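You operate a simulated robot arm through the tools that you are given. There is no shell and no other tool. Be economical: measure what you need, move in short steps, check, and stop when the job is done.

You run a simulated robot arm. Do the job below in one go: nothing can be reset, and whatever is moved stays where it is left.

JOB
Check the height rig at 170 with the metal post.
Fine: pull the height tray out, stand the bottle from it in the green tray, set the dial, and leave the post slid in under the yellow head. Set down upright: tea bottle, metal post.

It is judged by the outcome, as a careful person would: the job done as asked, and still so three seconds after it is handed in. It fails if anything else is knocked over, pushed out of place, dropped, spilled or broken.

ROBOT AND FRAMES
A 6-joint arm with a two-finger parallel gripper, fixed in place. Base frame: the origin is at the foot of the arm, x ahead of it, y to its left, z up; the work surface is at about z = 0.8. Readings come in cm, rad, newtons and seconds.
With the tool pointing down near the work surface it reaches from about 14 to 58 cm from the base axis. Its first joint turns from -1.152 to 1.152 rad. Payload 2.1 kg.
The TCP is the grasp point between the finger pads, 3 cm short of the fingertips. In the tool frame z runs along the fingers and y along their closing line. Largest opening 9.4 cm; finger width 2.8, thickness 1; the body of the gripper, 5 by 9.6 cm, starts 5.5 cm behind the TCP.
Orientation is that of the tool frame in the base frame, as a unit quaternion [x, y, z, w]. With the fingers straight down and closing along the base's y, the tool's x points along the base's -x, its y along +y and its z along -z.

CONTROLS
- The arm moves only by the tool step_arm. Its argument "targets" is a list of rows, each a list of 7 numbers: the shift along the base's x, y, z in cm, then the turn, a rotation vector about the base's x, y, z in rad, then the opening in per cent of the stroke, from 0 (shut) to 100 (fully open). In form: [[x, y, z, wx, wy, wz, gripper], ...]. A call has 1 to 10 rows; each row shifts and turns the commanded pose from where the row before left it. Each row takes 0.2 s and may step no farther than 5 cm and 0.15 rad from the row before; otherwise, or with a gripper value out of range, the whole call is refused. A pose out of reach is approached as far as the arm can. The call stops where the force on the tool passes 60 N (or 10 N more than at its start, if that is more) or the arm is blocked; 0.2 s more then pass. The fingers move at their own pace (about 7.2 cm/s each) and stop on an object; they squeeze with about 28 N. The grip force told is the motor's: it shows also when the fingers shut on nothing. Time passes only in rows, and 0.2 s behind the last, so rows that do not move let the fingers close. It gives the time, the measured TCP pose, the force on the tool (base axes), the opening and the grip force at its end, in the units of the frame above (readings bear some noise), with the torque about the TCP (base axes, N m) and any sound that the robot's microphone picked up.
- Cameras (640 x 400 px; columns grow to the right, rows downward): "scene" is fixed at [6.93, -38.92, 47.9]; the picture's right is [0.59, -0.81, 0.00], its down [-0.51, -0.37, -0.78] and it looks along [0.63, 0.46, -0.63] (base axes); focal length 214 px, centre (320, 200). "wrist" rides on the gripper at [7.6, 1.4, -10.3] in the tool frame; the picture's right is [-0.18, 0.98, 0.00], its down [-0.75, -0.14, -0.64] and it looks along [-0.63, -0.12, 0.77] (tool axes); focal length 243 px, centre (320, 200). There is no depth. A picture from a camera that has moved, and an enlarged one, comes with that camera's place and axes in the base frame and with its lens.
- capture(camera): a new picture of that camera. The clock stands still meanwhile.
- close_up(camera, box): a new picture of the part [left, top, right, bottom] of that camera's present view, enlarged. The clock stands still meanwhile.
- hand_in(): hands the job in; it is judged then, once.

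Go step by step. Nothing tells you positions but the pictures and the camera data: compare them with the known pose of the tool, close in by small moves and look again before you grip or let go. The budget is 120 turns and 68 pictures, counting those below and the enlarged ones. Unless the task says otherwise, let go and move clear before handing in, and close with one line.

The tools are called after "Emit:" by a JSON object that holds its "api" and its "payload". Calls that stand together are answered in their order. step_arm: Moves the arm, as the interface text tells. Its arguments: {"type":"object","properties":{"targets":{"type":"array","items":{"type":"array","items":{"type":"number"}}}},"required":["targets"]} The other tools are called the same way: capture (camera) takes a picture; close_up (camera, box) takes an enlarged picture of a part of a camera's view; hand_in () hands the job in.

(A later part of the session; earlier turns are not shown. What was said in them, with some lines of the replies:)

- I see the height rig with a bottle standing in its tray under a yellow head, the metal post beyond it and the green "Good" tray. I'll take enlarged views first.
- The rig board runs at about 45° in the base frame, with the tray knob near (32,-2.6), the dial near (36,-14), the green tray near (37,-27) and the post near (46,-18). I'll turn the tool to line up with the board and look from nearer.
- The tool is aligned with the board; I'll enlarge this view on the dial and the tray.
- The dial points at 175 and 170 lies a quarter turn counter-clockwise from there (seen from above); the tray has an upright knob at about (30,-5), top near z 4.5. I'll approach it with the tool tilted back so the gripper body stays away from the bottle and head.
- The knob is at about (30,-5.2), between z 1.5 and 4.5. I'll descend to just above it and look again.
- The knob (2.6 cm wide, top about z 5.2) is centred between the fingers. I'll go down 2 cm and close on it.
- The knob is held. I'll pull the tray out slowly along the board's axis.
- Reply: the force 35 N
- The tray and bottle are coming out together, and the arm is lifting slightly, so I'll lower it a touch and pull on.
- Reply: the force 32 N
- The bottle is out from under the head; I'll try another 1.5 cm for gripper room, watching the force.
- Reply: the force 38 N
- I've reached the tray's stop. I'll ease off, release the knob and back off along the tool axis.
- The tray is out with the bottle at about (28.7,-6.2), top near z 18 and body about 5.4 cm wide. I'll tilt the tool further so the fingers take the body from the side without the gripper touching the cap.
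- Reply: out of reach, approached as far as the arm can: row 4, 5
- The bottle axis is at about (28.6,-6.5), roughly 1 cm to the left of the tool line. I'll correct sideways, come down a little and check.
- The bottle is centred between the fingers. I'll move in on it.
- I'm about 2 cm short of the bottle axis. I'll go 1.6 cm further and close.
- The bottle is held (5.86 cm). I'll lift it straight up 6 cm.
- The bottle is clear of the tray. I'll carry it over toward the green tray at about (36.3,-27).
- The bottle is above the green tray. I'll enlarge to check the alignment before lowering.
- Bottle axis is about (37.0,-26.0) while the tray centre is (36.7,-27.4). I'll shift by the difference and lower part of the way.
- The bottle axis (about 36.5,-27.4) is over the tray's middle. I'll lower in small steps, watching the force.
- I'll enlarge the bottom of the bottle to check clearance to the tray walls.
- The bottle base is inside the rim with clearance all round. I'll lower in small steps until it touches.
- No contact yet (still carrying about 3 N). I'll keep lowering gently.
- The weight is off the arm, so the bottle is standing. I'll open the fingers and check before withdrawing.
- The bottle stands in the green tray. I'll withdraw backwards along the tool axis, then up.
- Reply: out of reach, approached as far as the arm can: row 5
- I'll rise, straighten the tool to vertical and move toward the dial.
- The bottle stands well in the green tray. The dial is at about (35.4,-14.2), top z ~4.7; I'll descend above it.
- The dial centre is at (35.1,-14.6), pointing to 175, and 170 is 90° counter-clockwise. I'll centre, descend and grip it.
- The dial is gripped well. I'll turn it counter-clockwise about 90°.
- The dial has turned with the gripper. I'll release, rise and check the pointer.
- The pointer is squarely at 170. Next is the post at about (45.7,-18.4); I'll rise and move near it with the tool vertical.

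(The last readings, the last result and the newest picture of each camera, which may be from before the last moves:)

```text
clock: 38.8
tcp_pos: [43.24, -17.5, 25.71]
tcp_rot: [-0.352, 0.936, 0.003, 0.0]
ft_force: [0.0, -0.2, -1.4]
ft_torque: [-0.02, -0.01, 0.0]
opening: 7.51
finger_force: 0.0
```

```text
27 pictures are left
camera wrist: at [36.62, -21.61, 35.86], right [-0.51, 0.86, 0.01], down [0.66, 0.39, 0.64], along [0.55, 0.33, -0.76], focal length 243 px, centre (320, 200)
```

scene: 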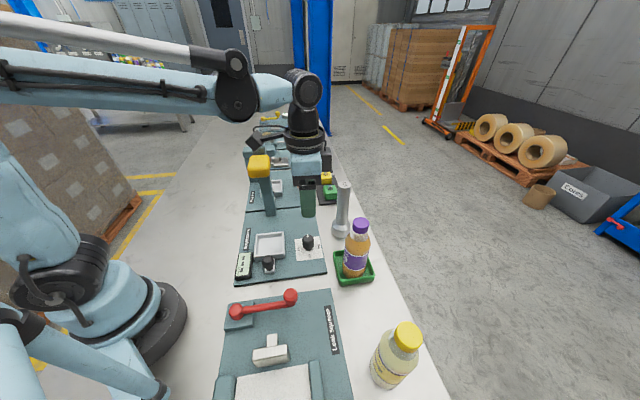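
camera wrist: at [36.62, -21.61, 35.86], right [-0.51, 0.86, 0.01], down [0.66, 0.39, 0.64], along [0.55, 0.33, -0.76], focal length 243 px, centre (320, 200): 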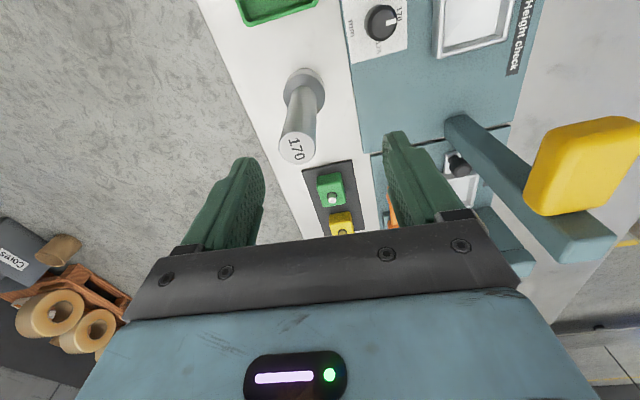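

The post axis is at (45.8,-18.2), shaft about 3 cm. I'll go over it and descend partway, then check.

Emit:
{"api": "step_arm", "payload": {"targets": [[1.3, -0.35, 0, 0, 0, 0, 80], [1.26, -0.35, 0, 0, 0, 0, 80], [0, 0, -3, 0, 0, 0, 80], [0, 0, -2, 0, 0, 0, 80], [0, 0, 0, 0, 0, 0, 80]]}}

Emit:
{"api": "capture", "payload": {"camera": "wrist"}}

Emit:
{"api": "close_up", "payload": {"camera": "scene", "box": [280, 120, 420, 290]}}

```text
clock: 40.0
tcp_pos: [45.84, -18.22, 20.69]
tcp_rot: [-0.352, 0.936, 0.003, 0.001]
ft_force: [0.0, 0.0, 1.1]
ft_torque: [0.0, 0.01, -0.02]
opening: 7.52
finger_force: 0.0
```

```text
26 pictures are left
camera wrist: at [39.16, -22.28, 30.92], right [-0.51, 0.86, 0.01], down [0.66, 0.39, 0.64], along [0.55, 0.33, -0.76], focal length 243 px, centre (320, 200)
```

wrist: 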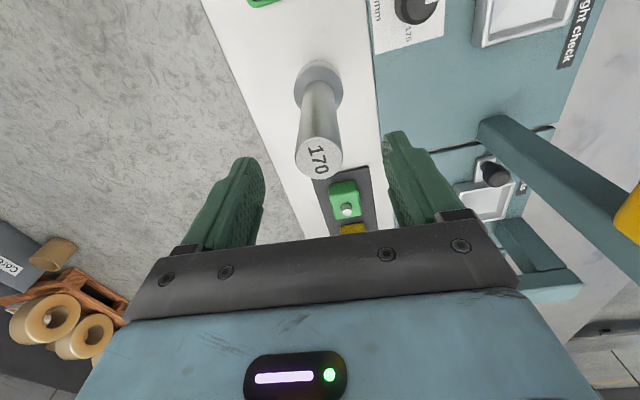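

```text
2.35 times, centred on (350, 205) of scene
camera zoom: at [6.93, -38.92, 47.9], right [0.59, -0.81, 0.0], down [-0.51, -0.37, -0.78], along [0.63, 0.46, -0.63], focal length 505 px, centre (249, 188)
```

zoom: 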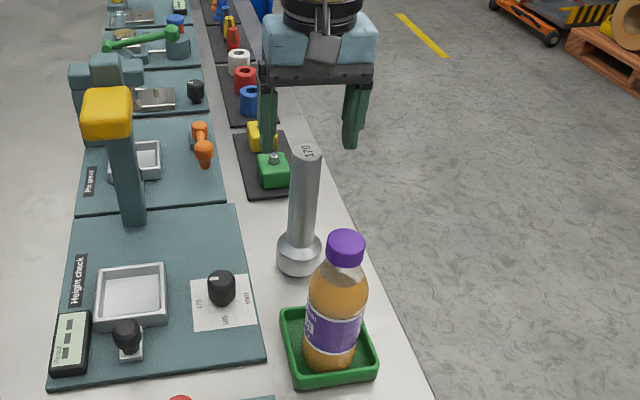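

The post is centred between the fingers. I'll descend to its upper shaft and grip.

Emit:
{"api": "step_arm", "payload": {"targets": [[0, 0, -3, 0, 0, 0, 80], [0, 0, -2.5, 0, 0, 0, 80], [0, 0, -1.5, 0, 0, 0, 80], [0, 0, 0, 0, 0, 0, 20], [0, 0, 0, 0, 0, 0, 20], [0, 0, 0, 0, 0, 0, 20], [0, 0, 0, 0, 0, 0, 20]]}}

Emit:
{"api": "capture", "payload": {"camera": "wrist"}}

```text
clock: 41.6
tcp_pos: [45.77, -18.22, 13.86]
tcp_rot: [-0.351, 0.936, 0.004, 0.0]
ft_force: [-0.6, -0.4, 0.1]
ft_torque: [-0.01, -0.03, -0.03]
opening: 3.44
finger_force: 28.3
```

```text
24 pictures are left
camera wrist: at [39.12, -22.26, 23.95], right [-0.51, 0.86, 0.01], down [0.66, 0.39, 0.64], along [0.55, 0.33, -0.76], focal length 243 px, centre (320, 200)
```

wrist: 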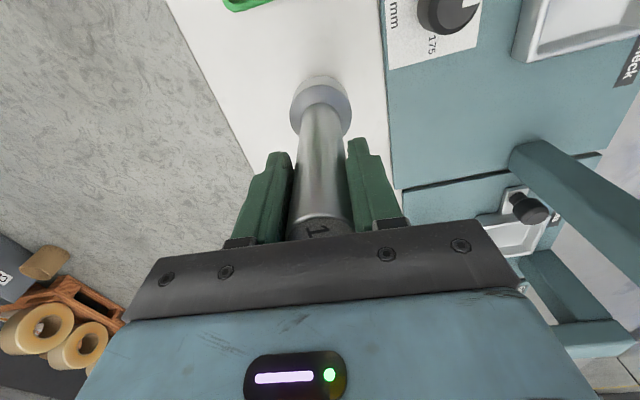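

The post is held. I'll lift gently and check the weight.

Emit:
{"api": "step_arm", "payload": {"targets": [[0, 0, 0.5, 0, 0, 0, 15], [0, 0, 1, 0, 0, 0, 15], [0, 0, 1.5, 0, 0, 0, 15], [0, 0, 2, 0, 0, 0, 15], [0, 0, 2, 0, 0, 0, 15], [0, 0, 0, 0, 0, 0, 15]]}}

Emit:
{"api": "close_up", "payload": {"camera": "scene", "box": [220, 120, 400, 290]}}

```text
clock: 43.0
tcp_pos: [45.74, -18.26, 20.75]
tcp_rot: [-0.352, 0.936, 0.003, -0.001]
ft_force: [-0.3, -0.7, -4.5]
ft_torque: [0.02, 0.01, -0.02]
opening: 3.39
finger_force: 28.3
```

```text
2.35 times, centred on (310, 205) of scene
camera zoom: at [6.93, -38.92, 47.9], right [0.59, -0.81, 0.0], down [-0.51, -0.37, -0.78], along [0.63, 0.46, -0.63], focal length 505 px, centre (344, 188)
```

zoom: 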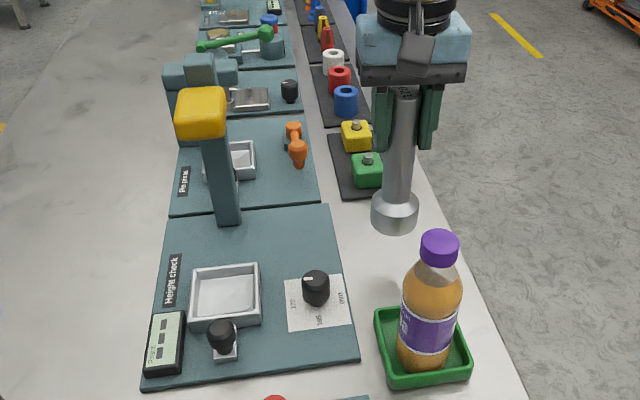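

The post weighs under 0.5 kg and hangs straight. I'll carry it over toward the tray centre at about (29.0,-6.0).

Emit:
{"api": "step_arm", "payload": {"targets": [[-1.1, 0.8, 0, 0, 0, 0, 15], [-2, 1.5, 0, 0, 0, 0, 15], [-2.5, 1.85, 0, 0, 0, 0, 15], [-2.5, 1.85, 0, 0, 0, 0, 15], [-2.5, 1.85, 0, 0, 0, 0, 15], [-2.5, 1.85, 0, 0, 0, 0, 15], [-2, 1.5, 0, 0, 0, 0, 15], [-1.1, 0.8, 0, 0, 0, 0, 15], [-0.5, 0.3, 0, 0, 0, 0, 15], [0, 0, 0, 0, 0, 0, 15]]}}

Emit:
{"api": "capture", "payload": {"camera": "wrist"}}

Emit:
{"api": "close_up", "payload": {"camera": "scene", "box": [200, 120, 380, 290]}}

```text
clock: 45.2
tcp_pos: [29.2, -5.96, 20.7]
tcp_rot: [-0.353, 0.936, 0.004, 0.001]
ft_force: [0.4, -0.8, -3.8]
ft_torque: [0.03, 0.0, 0.01]
opening: 3.42
finger_force: 28.3
```

```text
22 pictures are left
camera wrist: at [22.46, -9.93, 30.88], right [-0.51, 0.86, 0.01], down [0.66, 0.39, 0.64], along [0.55, 0.33, -0.76], focal length 243 px, centre (320, 200)
```

wrist: 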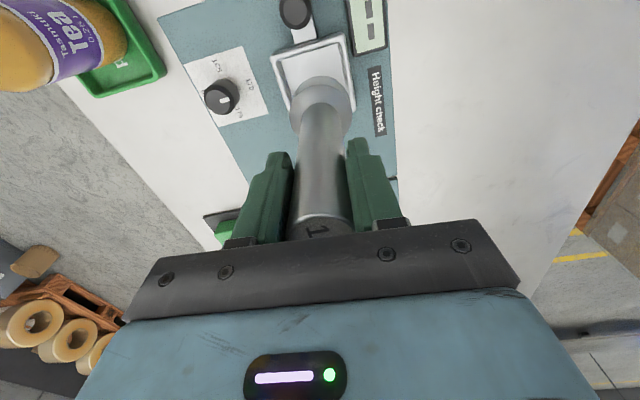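

```text
2.35 times, centred on (290, 205) of scene
camera zoom: at [6.93, -38.92, 47.9], right [0.59, -0.81, 0.0], down [-0.51, -0.37, -0.78], along [0.63, 0.46, -0.63], focal length 505 px, centre (391, 188)
```

zoom: 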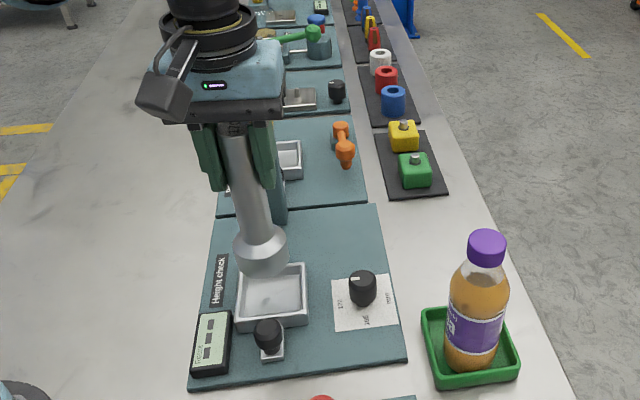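

The tray centre works out nearer (28.7,-6.4). I'll shift slightly, lower partway and check again.

Emit:
{"api": "step_arm", "payload": {"targets": [[-0.25, -0.2, -0.5, 0, 0, 0, 15], [-0.25, -0.2, -1, 0, 0, 0, 15], [0, 0, -1, 0, 0, 0, 15], [0, 0, -0.5, 0, 0, 0, 15], [0, 0, 0, 0, 0, 0, 15]]}}

Emit:
{"api": "close_up", "payload": {"camera": "wrist", "box": [220, 0, 420, 170]}}

Emit:
{"api": "close_up", "payload": {"camera": "scene", "box": [220, 180, 340, 290]}}

```text
clock: 46.4
tcp_pos: [28.61, -6.28, 17.72]
tcp_rot: [-0.352, 0.936, 0.003, 0.001]
ft_force: [0.4, -0.6, -4.9]
ft_torque: [-0.01, 0.03, 0.01]
opening: 3.42
finger_force: 27.9
```

```text
2.35 times, centred on (320, 85) of wrist
camera zoom: at [21.96, -10.4, 27.87], right [-0.51, 0.86, 0.01], down [0.66, 0.39, 0.64], along [0.55, 0.33, -0.76], focal length 571 px, centre (320, 471)
```

zoom: 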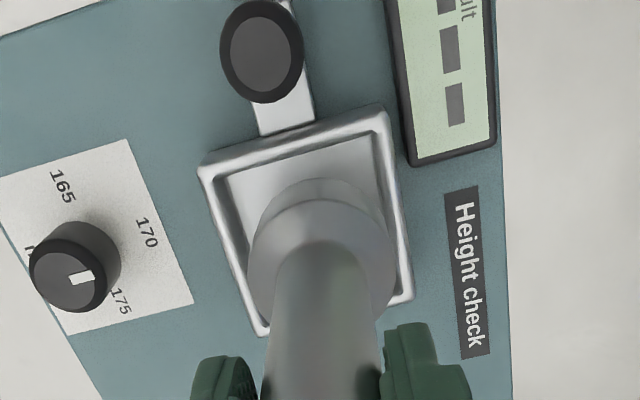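

```text
3.64 times, centred on (280, 235) of scene
camera zoom: at [6.93, -38.92, 47.9], right [0.59, -0.81, 0.0], down [-0.51, -0.37, -0.78], along [0.63, 0.46, -0.63], focal length 780 px, centre (466, 73)
```

zoom: 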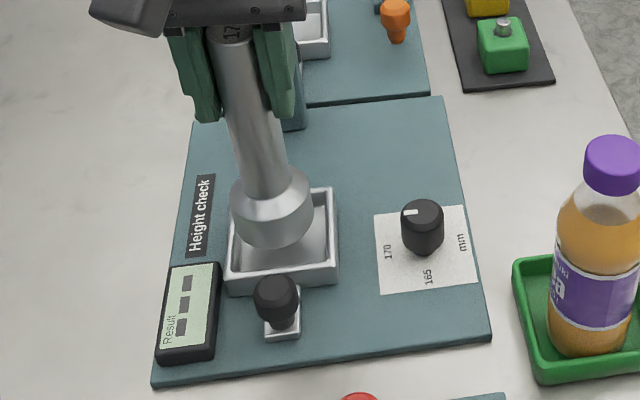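

The post's base is above the tray centre (28.8,-6.4) within a couple of millimetres. I'll nudge and lower it in.

Emit:
{"api": "step_arm", "payload": {"targets": [[0.15, -0.05, -0.5, 0, 0, 0, 15], [0, 0, -0.5, 0, 0, 0, 15], [0, 0, -0.5, 0, 0, 0, 15], [0, 0, -0.2, 0, 0, 0, 15], [0, 0, 0, 0, 0, 0, 15]]}}

Emit:
{"api": "close_up", "payload": {"camera": "wrist", "box": [220, 0, 420, 170]}}

```text
clock: 47.6
tcp_pos: [28.73, -6.36, 16.03]
tcp_rot: [-0.352, 0.936, 0.003, 0.0]
ft_force: [0.4, -0.2, -3.6]
ft_torque: [-0.02, -0.01, 0.03]
opening: 3.42
finger_force: 28.3
```

```text
2.35 times, centred on (320, 85) of wrist
camera zoom: at [22.09, -10.41, 26.18], right [-0.51, 0.86, 0.01], down [0.66, 0.39, 0.64], along [0.55, 0.33, -0.76], focal length 571 px, centre (320, 471)
```

zoom: 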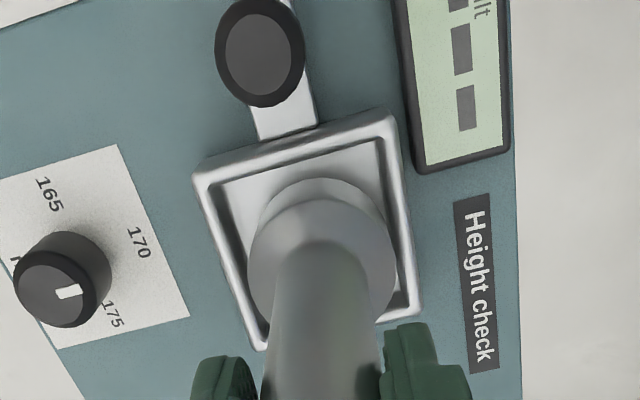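

The base fits, with a slightly tighter gap on the right side, so I'll nudge 1.5 mm left and lower until contact.

Emit:
{"api": "step_arm", "payload": {"targets": [[0.09, -0.11, -0.2, 0, 0, 0, 15], [0, 0, -0.25, 0, 0, 0, 15], [0, 0, -0.2, 0, 0, 0, 15], [0, 0, 0, 0, 0, 0, 15]]}}

```text
clock: 48.6
tcp_pos: [28.71, -6.43, 15.3]
tcp_rot: [-0.352, 0.936, 0.004, 0.001]
ft_force: [0.2, -0.3, -4.4]
ft_torque: [-0.03, 0.01, -0.01]
opening: 3.4
finger_force: 28.0
```

Emit:
{"api": "step_arm", "payload": {"targets": [[0, 0, -0.15, 0, 0, 0, 15], [0, 0, -0.15, 0, 0, 0, 15], [0, 0, 0, 0, 0, 0, 15]]}}

```text
clock: 49.4
tcp_pos: [28.83, -6.33, 15.04]
tcp_rot: [-0.353, 0.936, 0.004, 0.002]
ft_force: [1.6, 7.2, 24.2]
ft_torque: [0.24, -0.31, 0.07]
opening: 3.35
finger_force: 28.1
```

Contact at the expected floor height. I'll ease off a hair and look before releasing.

Emit:
{"api": "step_arm", "payload": {"targets": [[0, 0, 0.1, 0, 0, 0, 15], [0, 0, 0, 0, 0, 0, 15]]}}

Emit:
{"api": "close_up", "payload": {"camera": "wrist", "box": [220, 0, 420, 170]}}

Emit:
{"api": "close_up", "payload": {"camera": "scene", "box": [220, 120, 340, 290]}}

```text
clock: 50.0
tcp_pos: [28.76, -6.54, 15.16]
tcp_rot: [-0.352, 0.936, 0.003, 0.001]
ft_force: [-0.5, 1.0, -4.0]
ft_torque: [-0.01, 0.02, -0.01]
opening: 3.34
finger_force: 27.7
```

```text
2.35 times, centred on (320, 85) of wrist
camera zoom: at [22.14, -10.55, 25.31], right [-0.51, 0.86, 0.01], down [0.66, 0.39, 0.64], along [0.55, 0.33, -0.77], focal length 571 px, centre (320, 471)
```

zoom: 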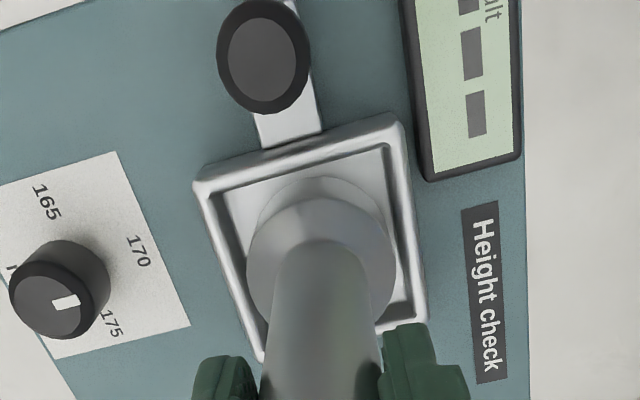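

```text
2.35 times, centred on (280, 205) of scene
camera zoom: at [6.93, -38.92, 47.9], right [0.59, -0.81, 0.0], down [-0.51, -0.37, -0.78], along [0.63, 0.46, -0.63], focal length 505 px, centre (414, 188)
```

zoom: 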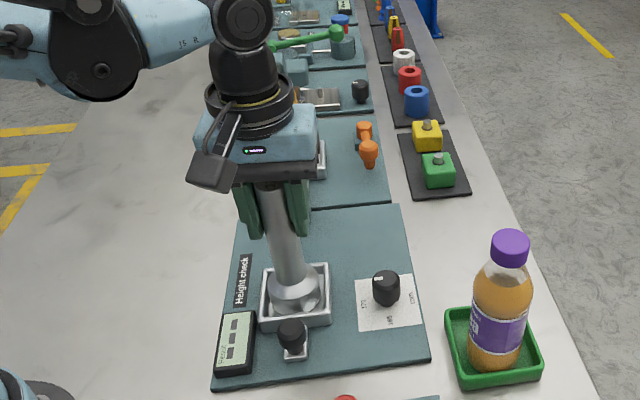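

The post sits inside the tray walls. I'll lower that last fraction and release.

Emit:
{"api": "step_arm", "payload": {"targets": [[0, 0, -0.07, 0, 0, 0, 15], [0, 0, 0, 0, 0, 0, 30], [0, 0, 0, 0, 0, 0, 50], [0, 0, 0, 0, 0, 0, 70], [0, 0, 0, 0, 0, 0, 75], [0, 0, 1, 0, 0, 0, 75], [0, 0, 3, 0, 0, 0, 75], [0, 0, 4, 0, 0, 0, 75], [0, 0, 4, 0, 0, 0, 75]]}}

Emit:
{"api": "capture", "payload": {"camera": "wrist"}}

```text
clock: 52.0
tcp_pos: [28.89, -6.49, 27.19]
tcp_rot: [-0.352, 0.936, 0.003, 0.001]
ft_force: [-0.5, -0.1, 0.4]
ft_torque: [-0.01, 0.04, 0.0]
opening: 7.03
finger_force: 0.0
```

```text
15 pictures are left
camera wrist: at [22.15, -10.48, 37.36], right [-0.51, 0.86, 0.01], down [0.66, 0.39, 0.64], along [0.55, 0.33, -0.76], focal length 243 px, centre (320, 200)
```

wrist: 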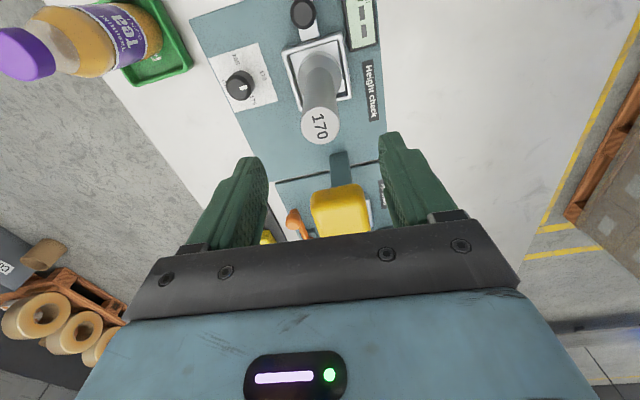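

The post stands upright in the tray. I'll back away, tilt as before and return to the knob to push the tray in.

Emit:
{"api": "step_arm", "payload": {"targets": [[-3, -2.95, 0, 0, 0, 0, 60], [-3, -2.95, 0, 0.082, -0.085, 0, 55], [-3, -2.95, 0, 0.082, -0.085, 0, 55], [0, 0, -3.5, 0.083, -0.084, 0, 55], [0, 0, -3.5, 0, 0, 0, 55], [1, 1, -4, 0, 0, 0, 55], [1, 1, -4, 0, 0, 0, 55], [0, 0, 0, 0, 0, 0, 55]]}}

Emit:
{"api": "capture", "payload": {"camera": "wrist"}}

```text
clock: 53.8
tcp_pos: [21.74, -13.19, 12.21]
tcp_rot: [-0.347, 0.921, 0.074, 0.162]
ft_force: [0.0, 0.2, -0.3]
ft_torque: [0.02, 0.04, -0.02]
opening: 5.17
finger_force: 0.1
```

```text
14 pictures are left
camera wrist: at [12.97, -19.42, 19.1], right [-0.52, 0.85, 0.09], down [0.47, 0.2, 0.86], along [0.71, 0.49, -0.5], focal length 243 px, centre (320, 200)
```

wrist: 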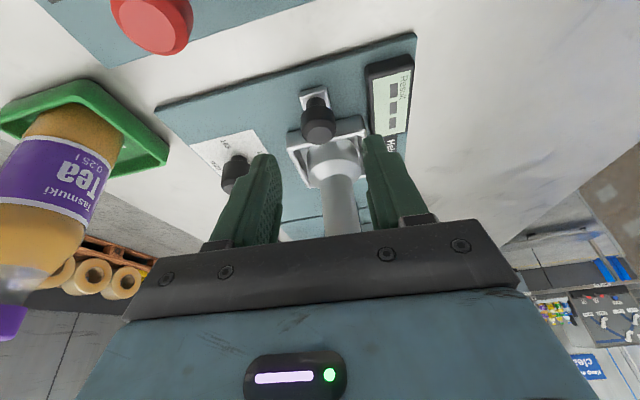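

The knob is at (23.6,-11.4), between the fingers. I'll descend on it and grip.

Emit:
{"api": "step_arm", "payload": {"targets": [[0.7, 0.6, -2, 0, 0, 0.05, 55], [0.4, 0.35, -2, 0, 0, 0, 55], [0.3, 0.25, -1.2, 0, 0, 0, 55], [0.06, 0.04, -0.9, 0, 0, 0, 55], [0, 0, 0, 0, 0, 0, 10], [0, 0, 0, 0, 0, 0, 10], [0, 0, 0, 0, 0, 0, 10]]}}

Emit:
{"api": "capture", "payload": {"camera": "wrist"}}

```text
clock: 55.4
tcp_pos: [23.34, -12.08, 5.95]
tcp_rot: [-0.37, 0.912, 0.077, 0.161]
ft_force: [6.6, -0.5, -16.3]
ft_torque: [0.02, -0.15, -0.09]
opening: 2.74
finger_force: 44.7
```

```text
13 pictures are left
camera wrist: at [14.75, -18.7, 12.92], right [-0.56, 0.82, 0.09], down [0.46, 0.22, 0.86], along [0.69, 0.52, -0.5], focal length 243 px, centre (320, 200)
```

wrist: 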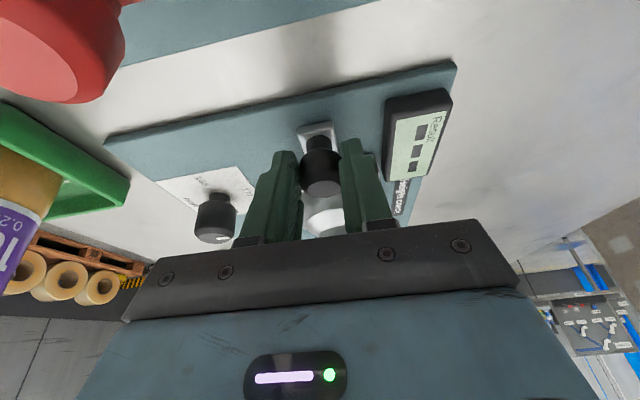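

The knob is held. I'll push the tray in slowly along the same line, about 8.9 cm in total.

Emit:
{"api": "step_arm", "payload": {"targets": [[0.1, 0.1, 0, 0, 0, 0, 10], [0.21, 0.21, 0, 0, 0, 0, 10], [0.32, 0.32, 0, 0, 0, 0, 10], [0.35, 0.36, 0, 0, 0, 0, 10], [0.35, 0.36, 0, 0, 0, 0, 10], [0.35, 0.36, 0, 0, 0, 0, 10], [0.35, 0.36, 0, 0, 0, 0, 10], [0.35, 0.36, 0, 0, 0, 0, 10], [0.21, 0.21, 0, 0, 0, 0, 10], [0.1, 0.1, 0, 0, 0, 0, 10]]}}

Emit:
{"api": "close_up", "payload": {"camera": "scene", "box": [200, 130, 360, 290]}}

```text
clock: 57.6
tcp_pos: [25.96, -9.42, 6.05]
tcp_rot: [-0.369, 0.912, 0.076, 0.161]
ft_force: [12.3, -11.8, -8.8]
ft_torque: [-0.45, -0.03, -0.21]
opening: 2.75
finger_force: 45.5
```

```text
2.50 times, centred on (280, 210) of scene
camera zoom: at [6.94, -38.92, 47.9], right [0.59, -0.81, 0.0], down [-0.51, -0.37, -0.78], along [0.63, 0.46, -0.63], focal length 536 px, centre (420, 175)
```

zoom: 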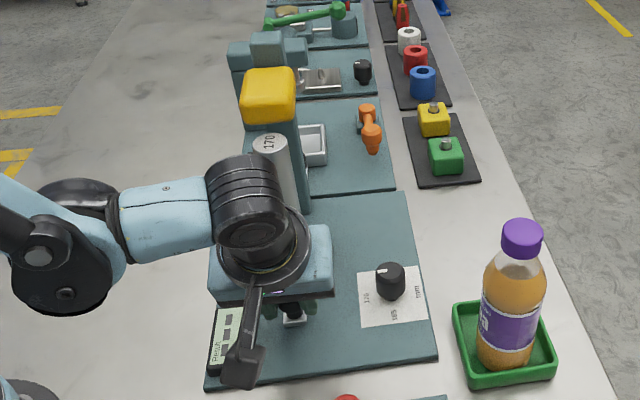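

The post is travelling upright toward the head. I'll continue slowly for 2.5 cm and check the clearance under the head.

Emit:
{"api": "step_arm", "payload": {"targets": [[0.14, 0.07, 0, 0, 0, 0, 10], [0.25, 0.2, 0, 0, 0, 0, 10], [0.28, 0.28, 0, 0, 0, 0, 10], [0.28, 0.28, 0, 0, 0, 0, 10], [0.28, 0.28, 0, 0, 0, 0, 10], [0.28, 0.28, 0, 0, 0, 0, 10], [0.2, 0.2, 0, 0, 0, 0, 10], [0.1, 0.1, 0, 0, 0, 0, 10]]}}

Emit:
{"api": "close_up", "payload": {"camera": "scene", "box": [230, 130, 330, 230]}}

```text
clock: 59.4
tcp_pos: [27.71, -7.62, 5.96]
tcp_rot: [-0.371, 0.911, 0.08, 0.161]
ft_force: [3.3, -3.5, 3.2]
ft_torque: [0.03, -0.35, -0.07]
opening: 2.71
finger_force: 45.0
```

```text
4.00 times, centred on (280, 180) of scene
camera zoom: at [6.93, -38.92, 47.9], right [0.59, -0.81, 0.0], down [-0.51, -0.37, -0.78], along [0.63, 0.46, -0.63], focal length 858 px, centre (480, 280)
```

zoom: 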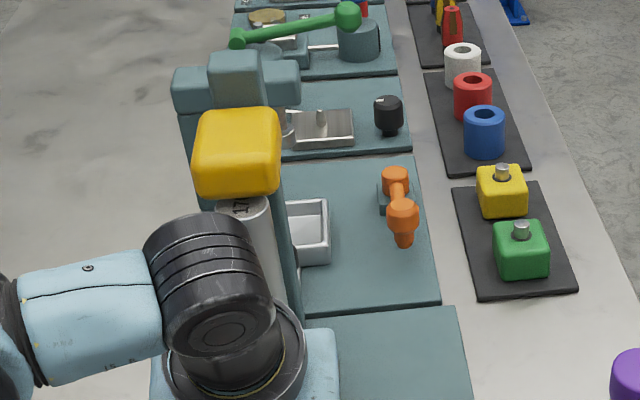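

The post top is sliding under the head without contact. I'll push the remaining 2.6 cm gently.

Emit:
{"api": "step_arm", "payload": {"targets": [[0.14, 0.14, 0, 0, 0, 0, 10], [0.21, 0.21, 0, 0, 0, 0, 10], [0.25, 0.25, 0, 0, 0, 0, 10], [0.25, 0.25, 0, 0, 0, 0, 10], [0.25, 0.25, 0, 0, 0, 0, 10], [0.25, 0.25, 0, 0, 0, 0, 10], [0.2, 0.2, 0, 0, 0, 0, 10], [0.14, 0.14, 0, 0, 0, 0, 10], [0.1, 0.1, 0, 0, 0, 0, 10], [0, 0, 0, 0, 0, 0, 10]]}}

Emit:
{"api": "close_up", "payload": {"camera": "scene", "box": [220, 130, 340, 280]}}

```text
clock: 61.6
tcp_pos: [29.48, -6.13, 5.8]
tcp_rot: [-0.369, 0.913, 0.075, 0.157]
ft_force: [-23.9, -22.7, 10.5]
ft_torque: [-0.34, 0.48, 0.01]
opening: 2.73
finger_force: 45.3
```

```text
2.67 times, centred on (280, 205) of scene
camera zoom: at [6.93, -38.92, 47.91], right [0.59, -0.81, 0.0], down [-0.51, -0.37, -0.78], along [0.63, 0.46, -0.63], focal length 572 px, centre (427, 187)
```

zoom: 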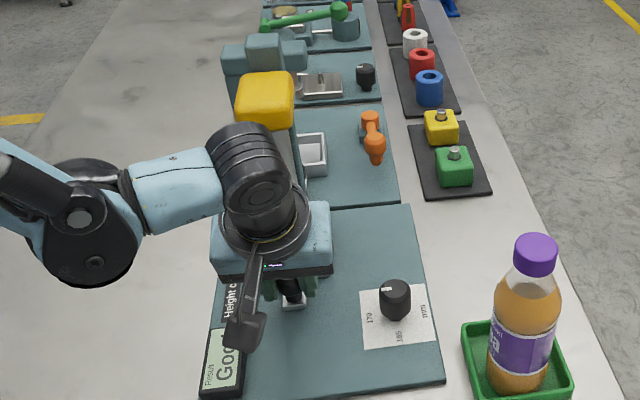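

The tray has reached its stop and the display reads "Good". I'll ease off the force, release the knob and back away.

Emit:
{"api": "step_arm", "payload": {"targets": [[-0.12, -0.12, 0.05, 0, 0, 0, 10], [0, 0, 0, 0, 0, 0, 30], [0, 0, 0, 0, 0, 0, 50], [0, 0, 0, 0, 0, 0, 55], [-0.5, -0.5, 2, 0, 0, 0, 55], [-1, -1, 4, 0, 0, 0, 55], [-1, -1, 4, 0, 0, 0, 55], [-2, -2, 4, 0, 0, 0, 55], [-2, -2, 4, 0, 0, 0, 55]]}}

Emit:
{"api": "capture", "payload": {"camera": "wrist"}}

Emit:
{"api": "capture", "payload": {"camera": "scene"}}

```text
clock: 63.6
tcp_pos: [22.97, -12.58, 24.18]
tcp_rot: [-0.37, 0.912, 0.078, 0.16]
ft_force: [-0.3, -0.4, -1.3]
ft_torque: [0.01, -0.03, 0.03]
opening: 5.18
finger_force: 0.0
```

```text
9 pictures are left
camera wrist: at [14.37, -19.14, 31.07], right [-0.56, 0.82, 0.09], down [0.46, 0.22, 0.86], along [0.69, 0.53, -0.5], focal length 243 px, centre (320, 200)
```

wrist: 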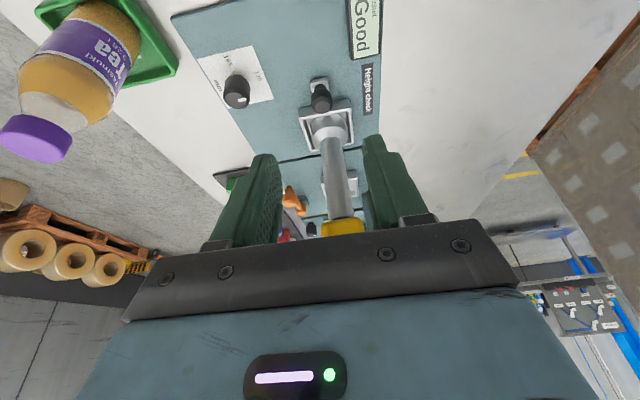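

```text
8 pictures are left
```

scene: 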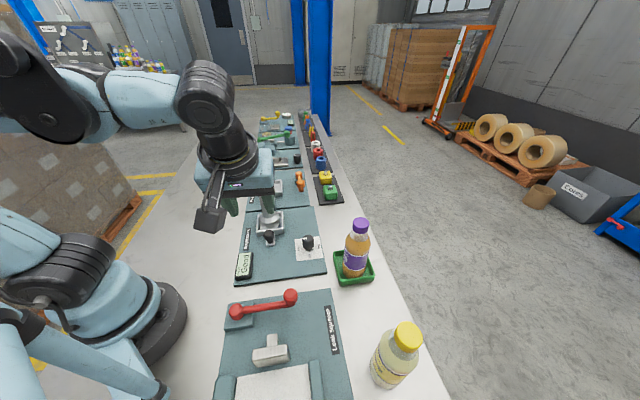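

The post stands upright under the yellow head with the display at "Good". The bottle is upright in the green tray, the dial is at 170, and the gripper is clear, so I'm handing in.

Emit:
{"api": "hand_in", "payload": {}}

```text
The job is handed in.
```

The height rig was checked at 170 with the metal post and the display reads "Good"; the post is slid in under the yellow head, and the tea bottle stands upright in the green tray.
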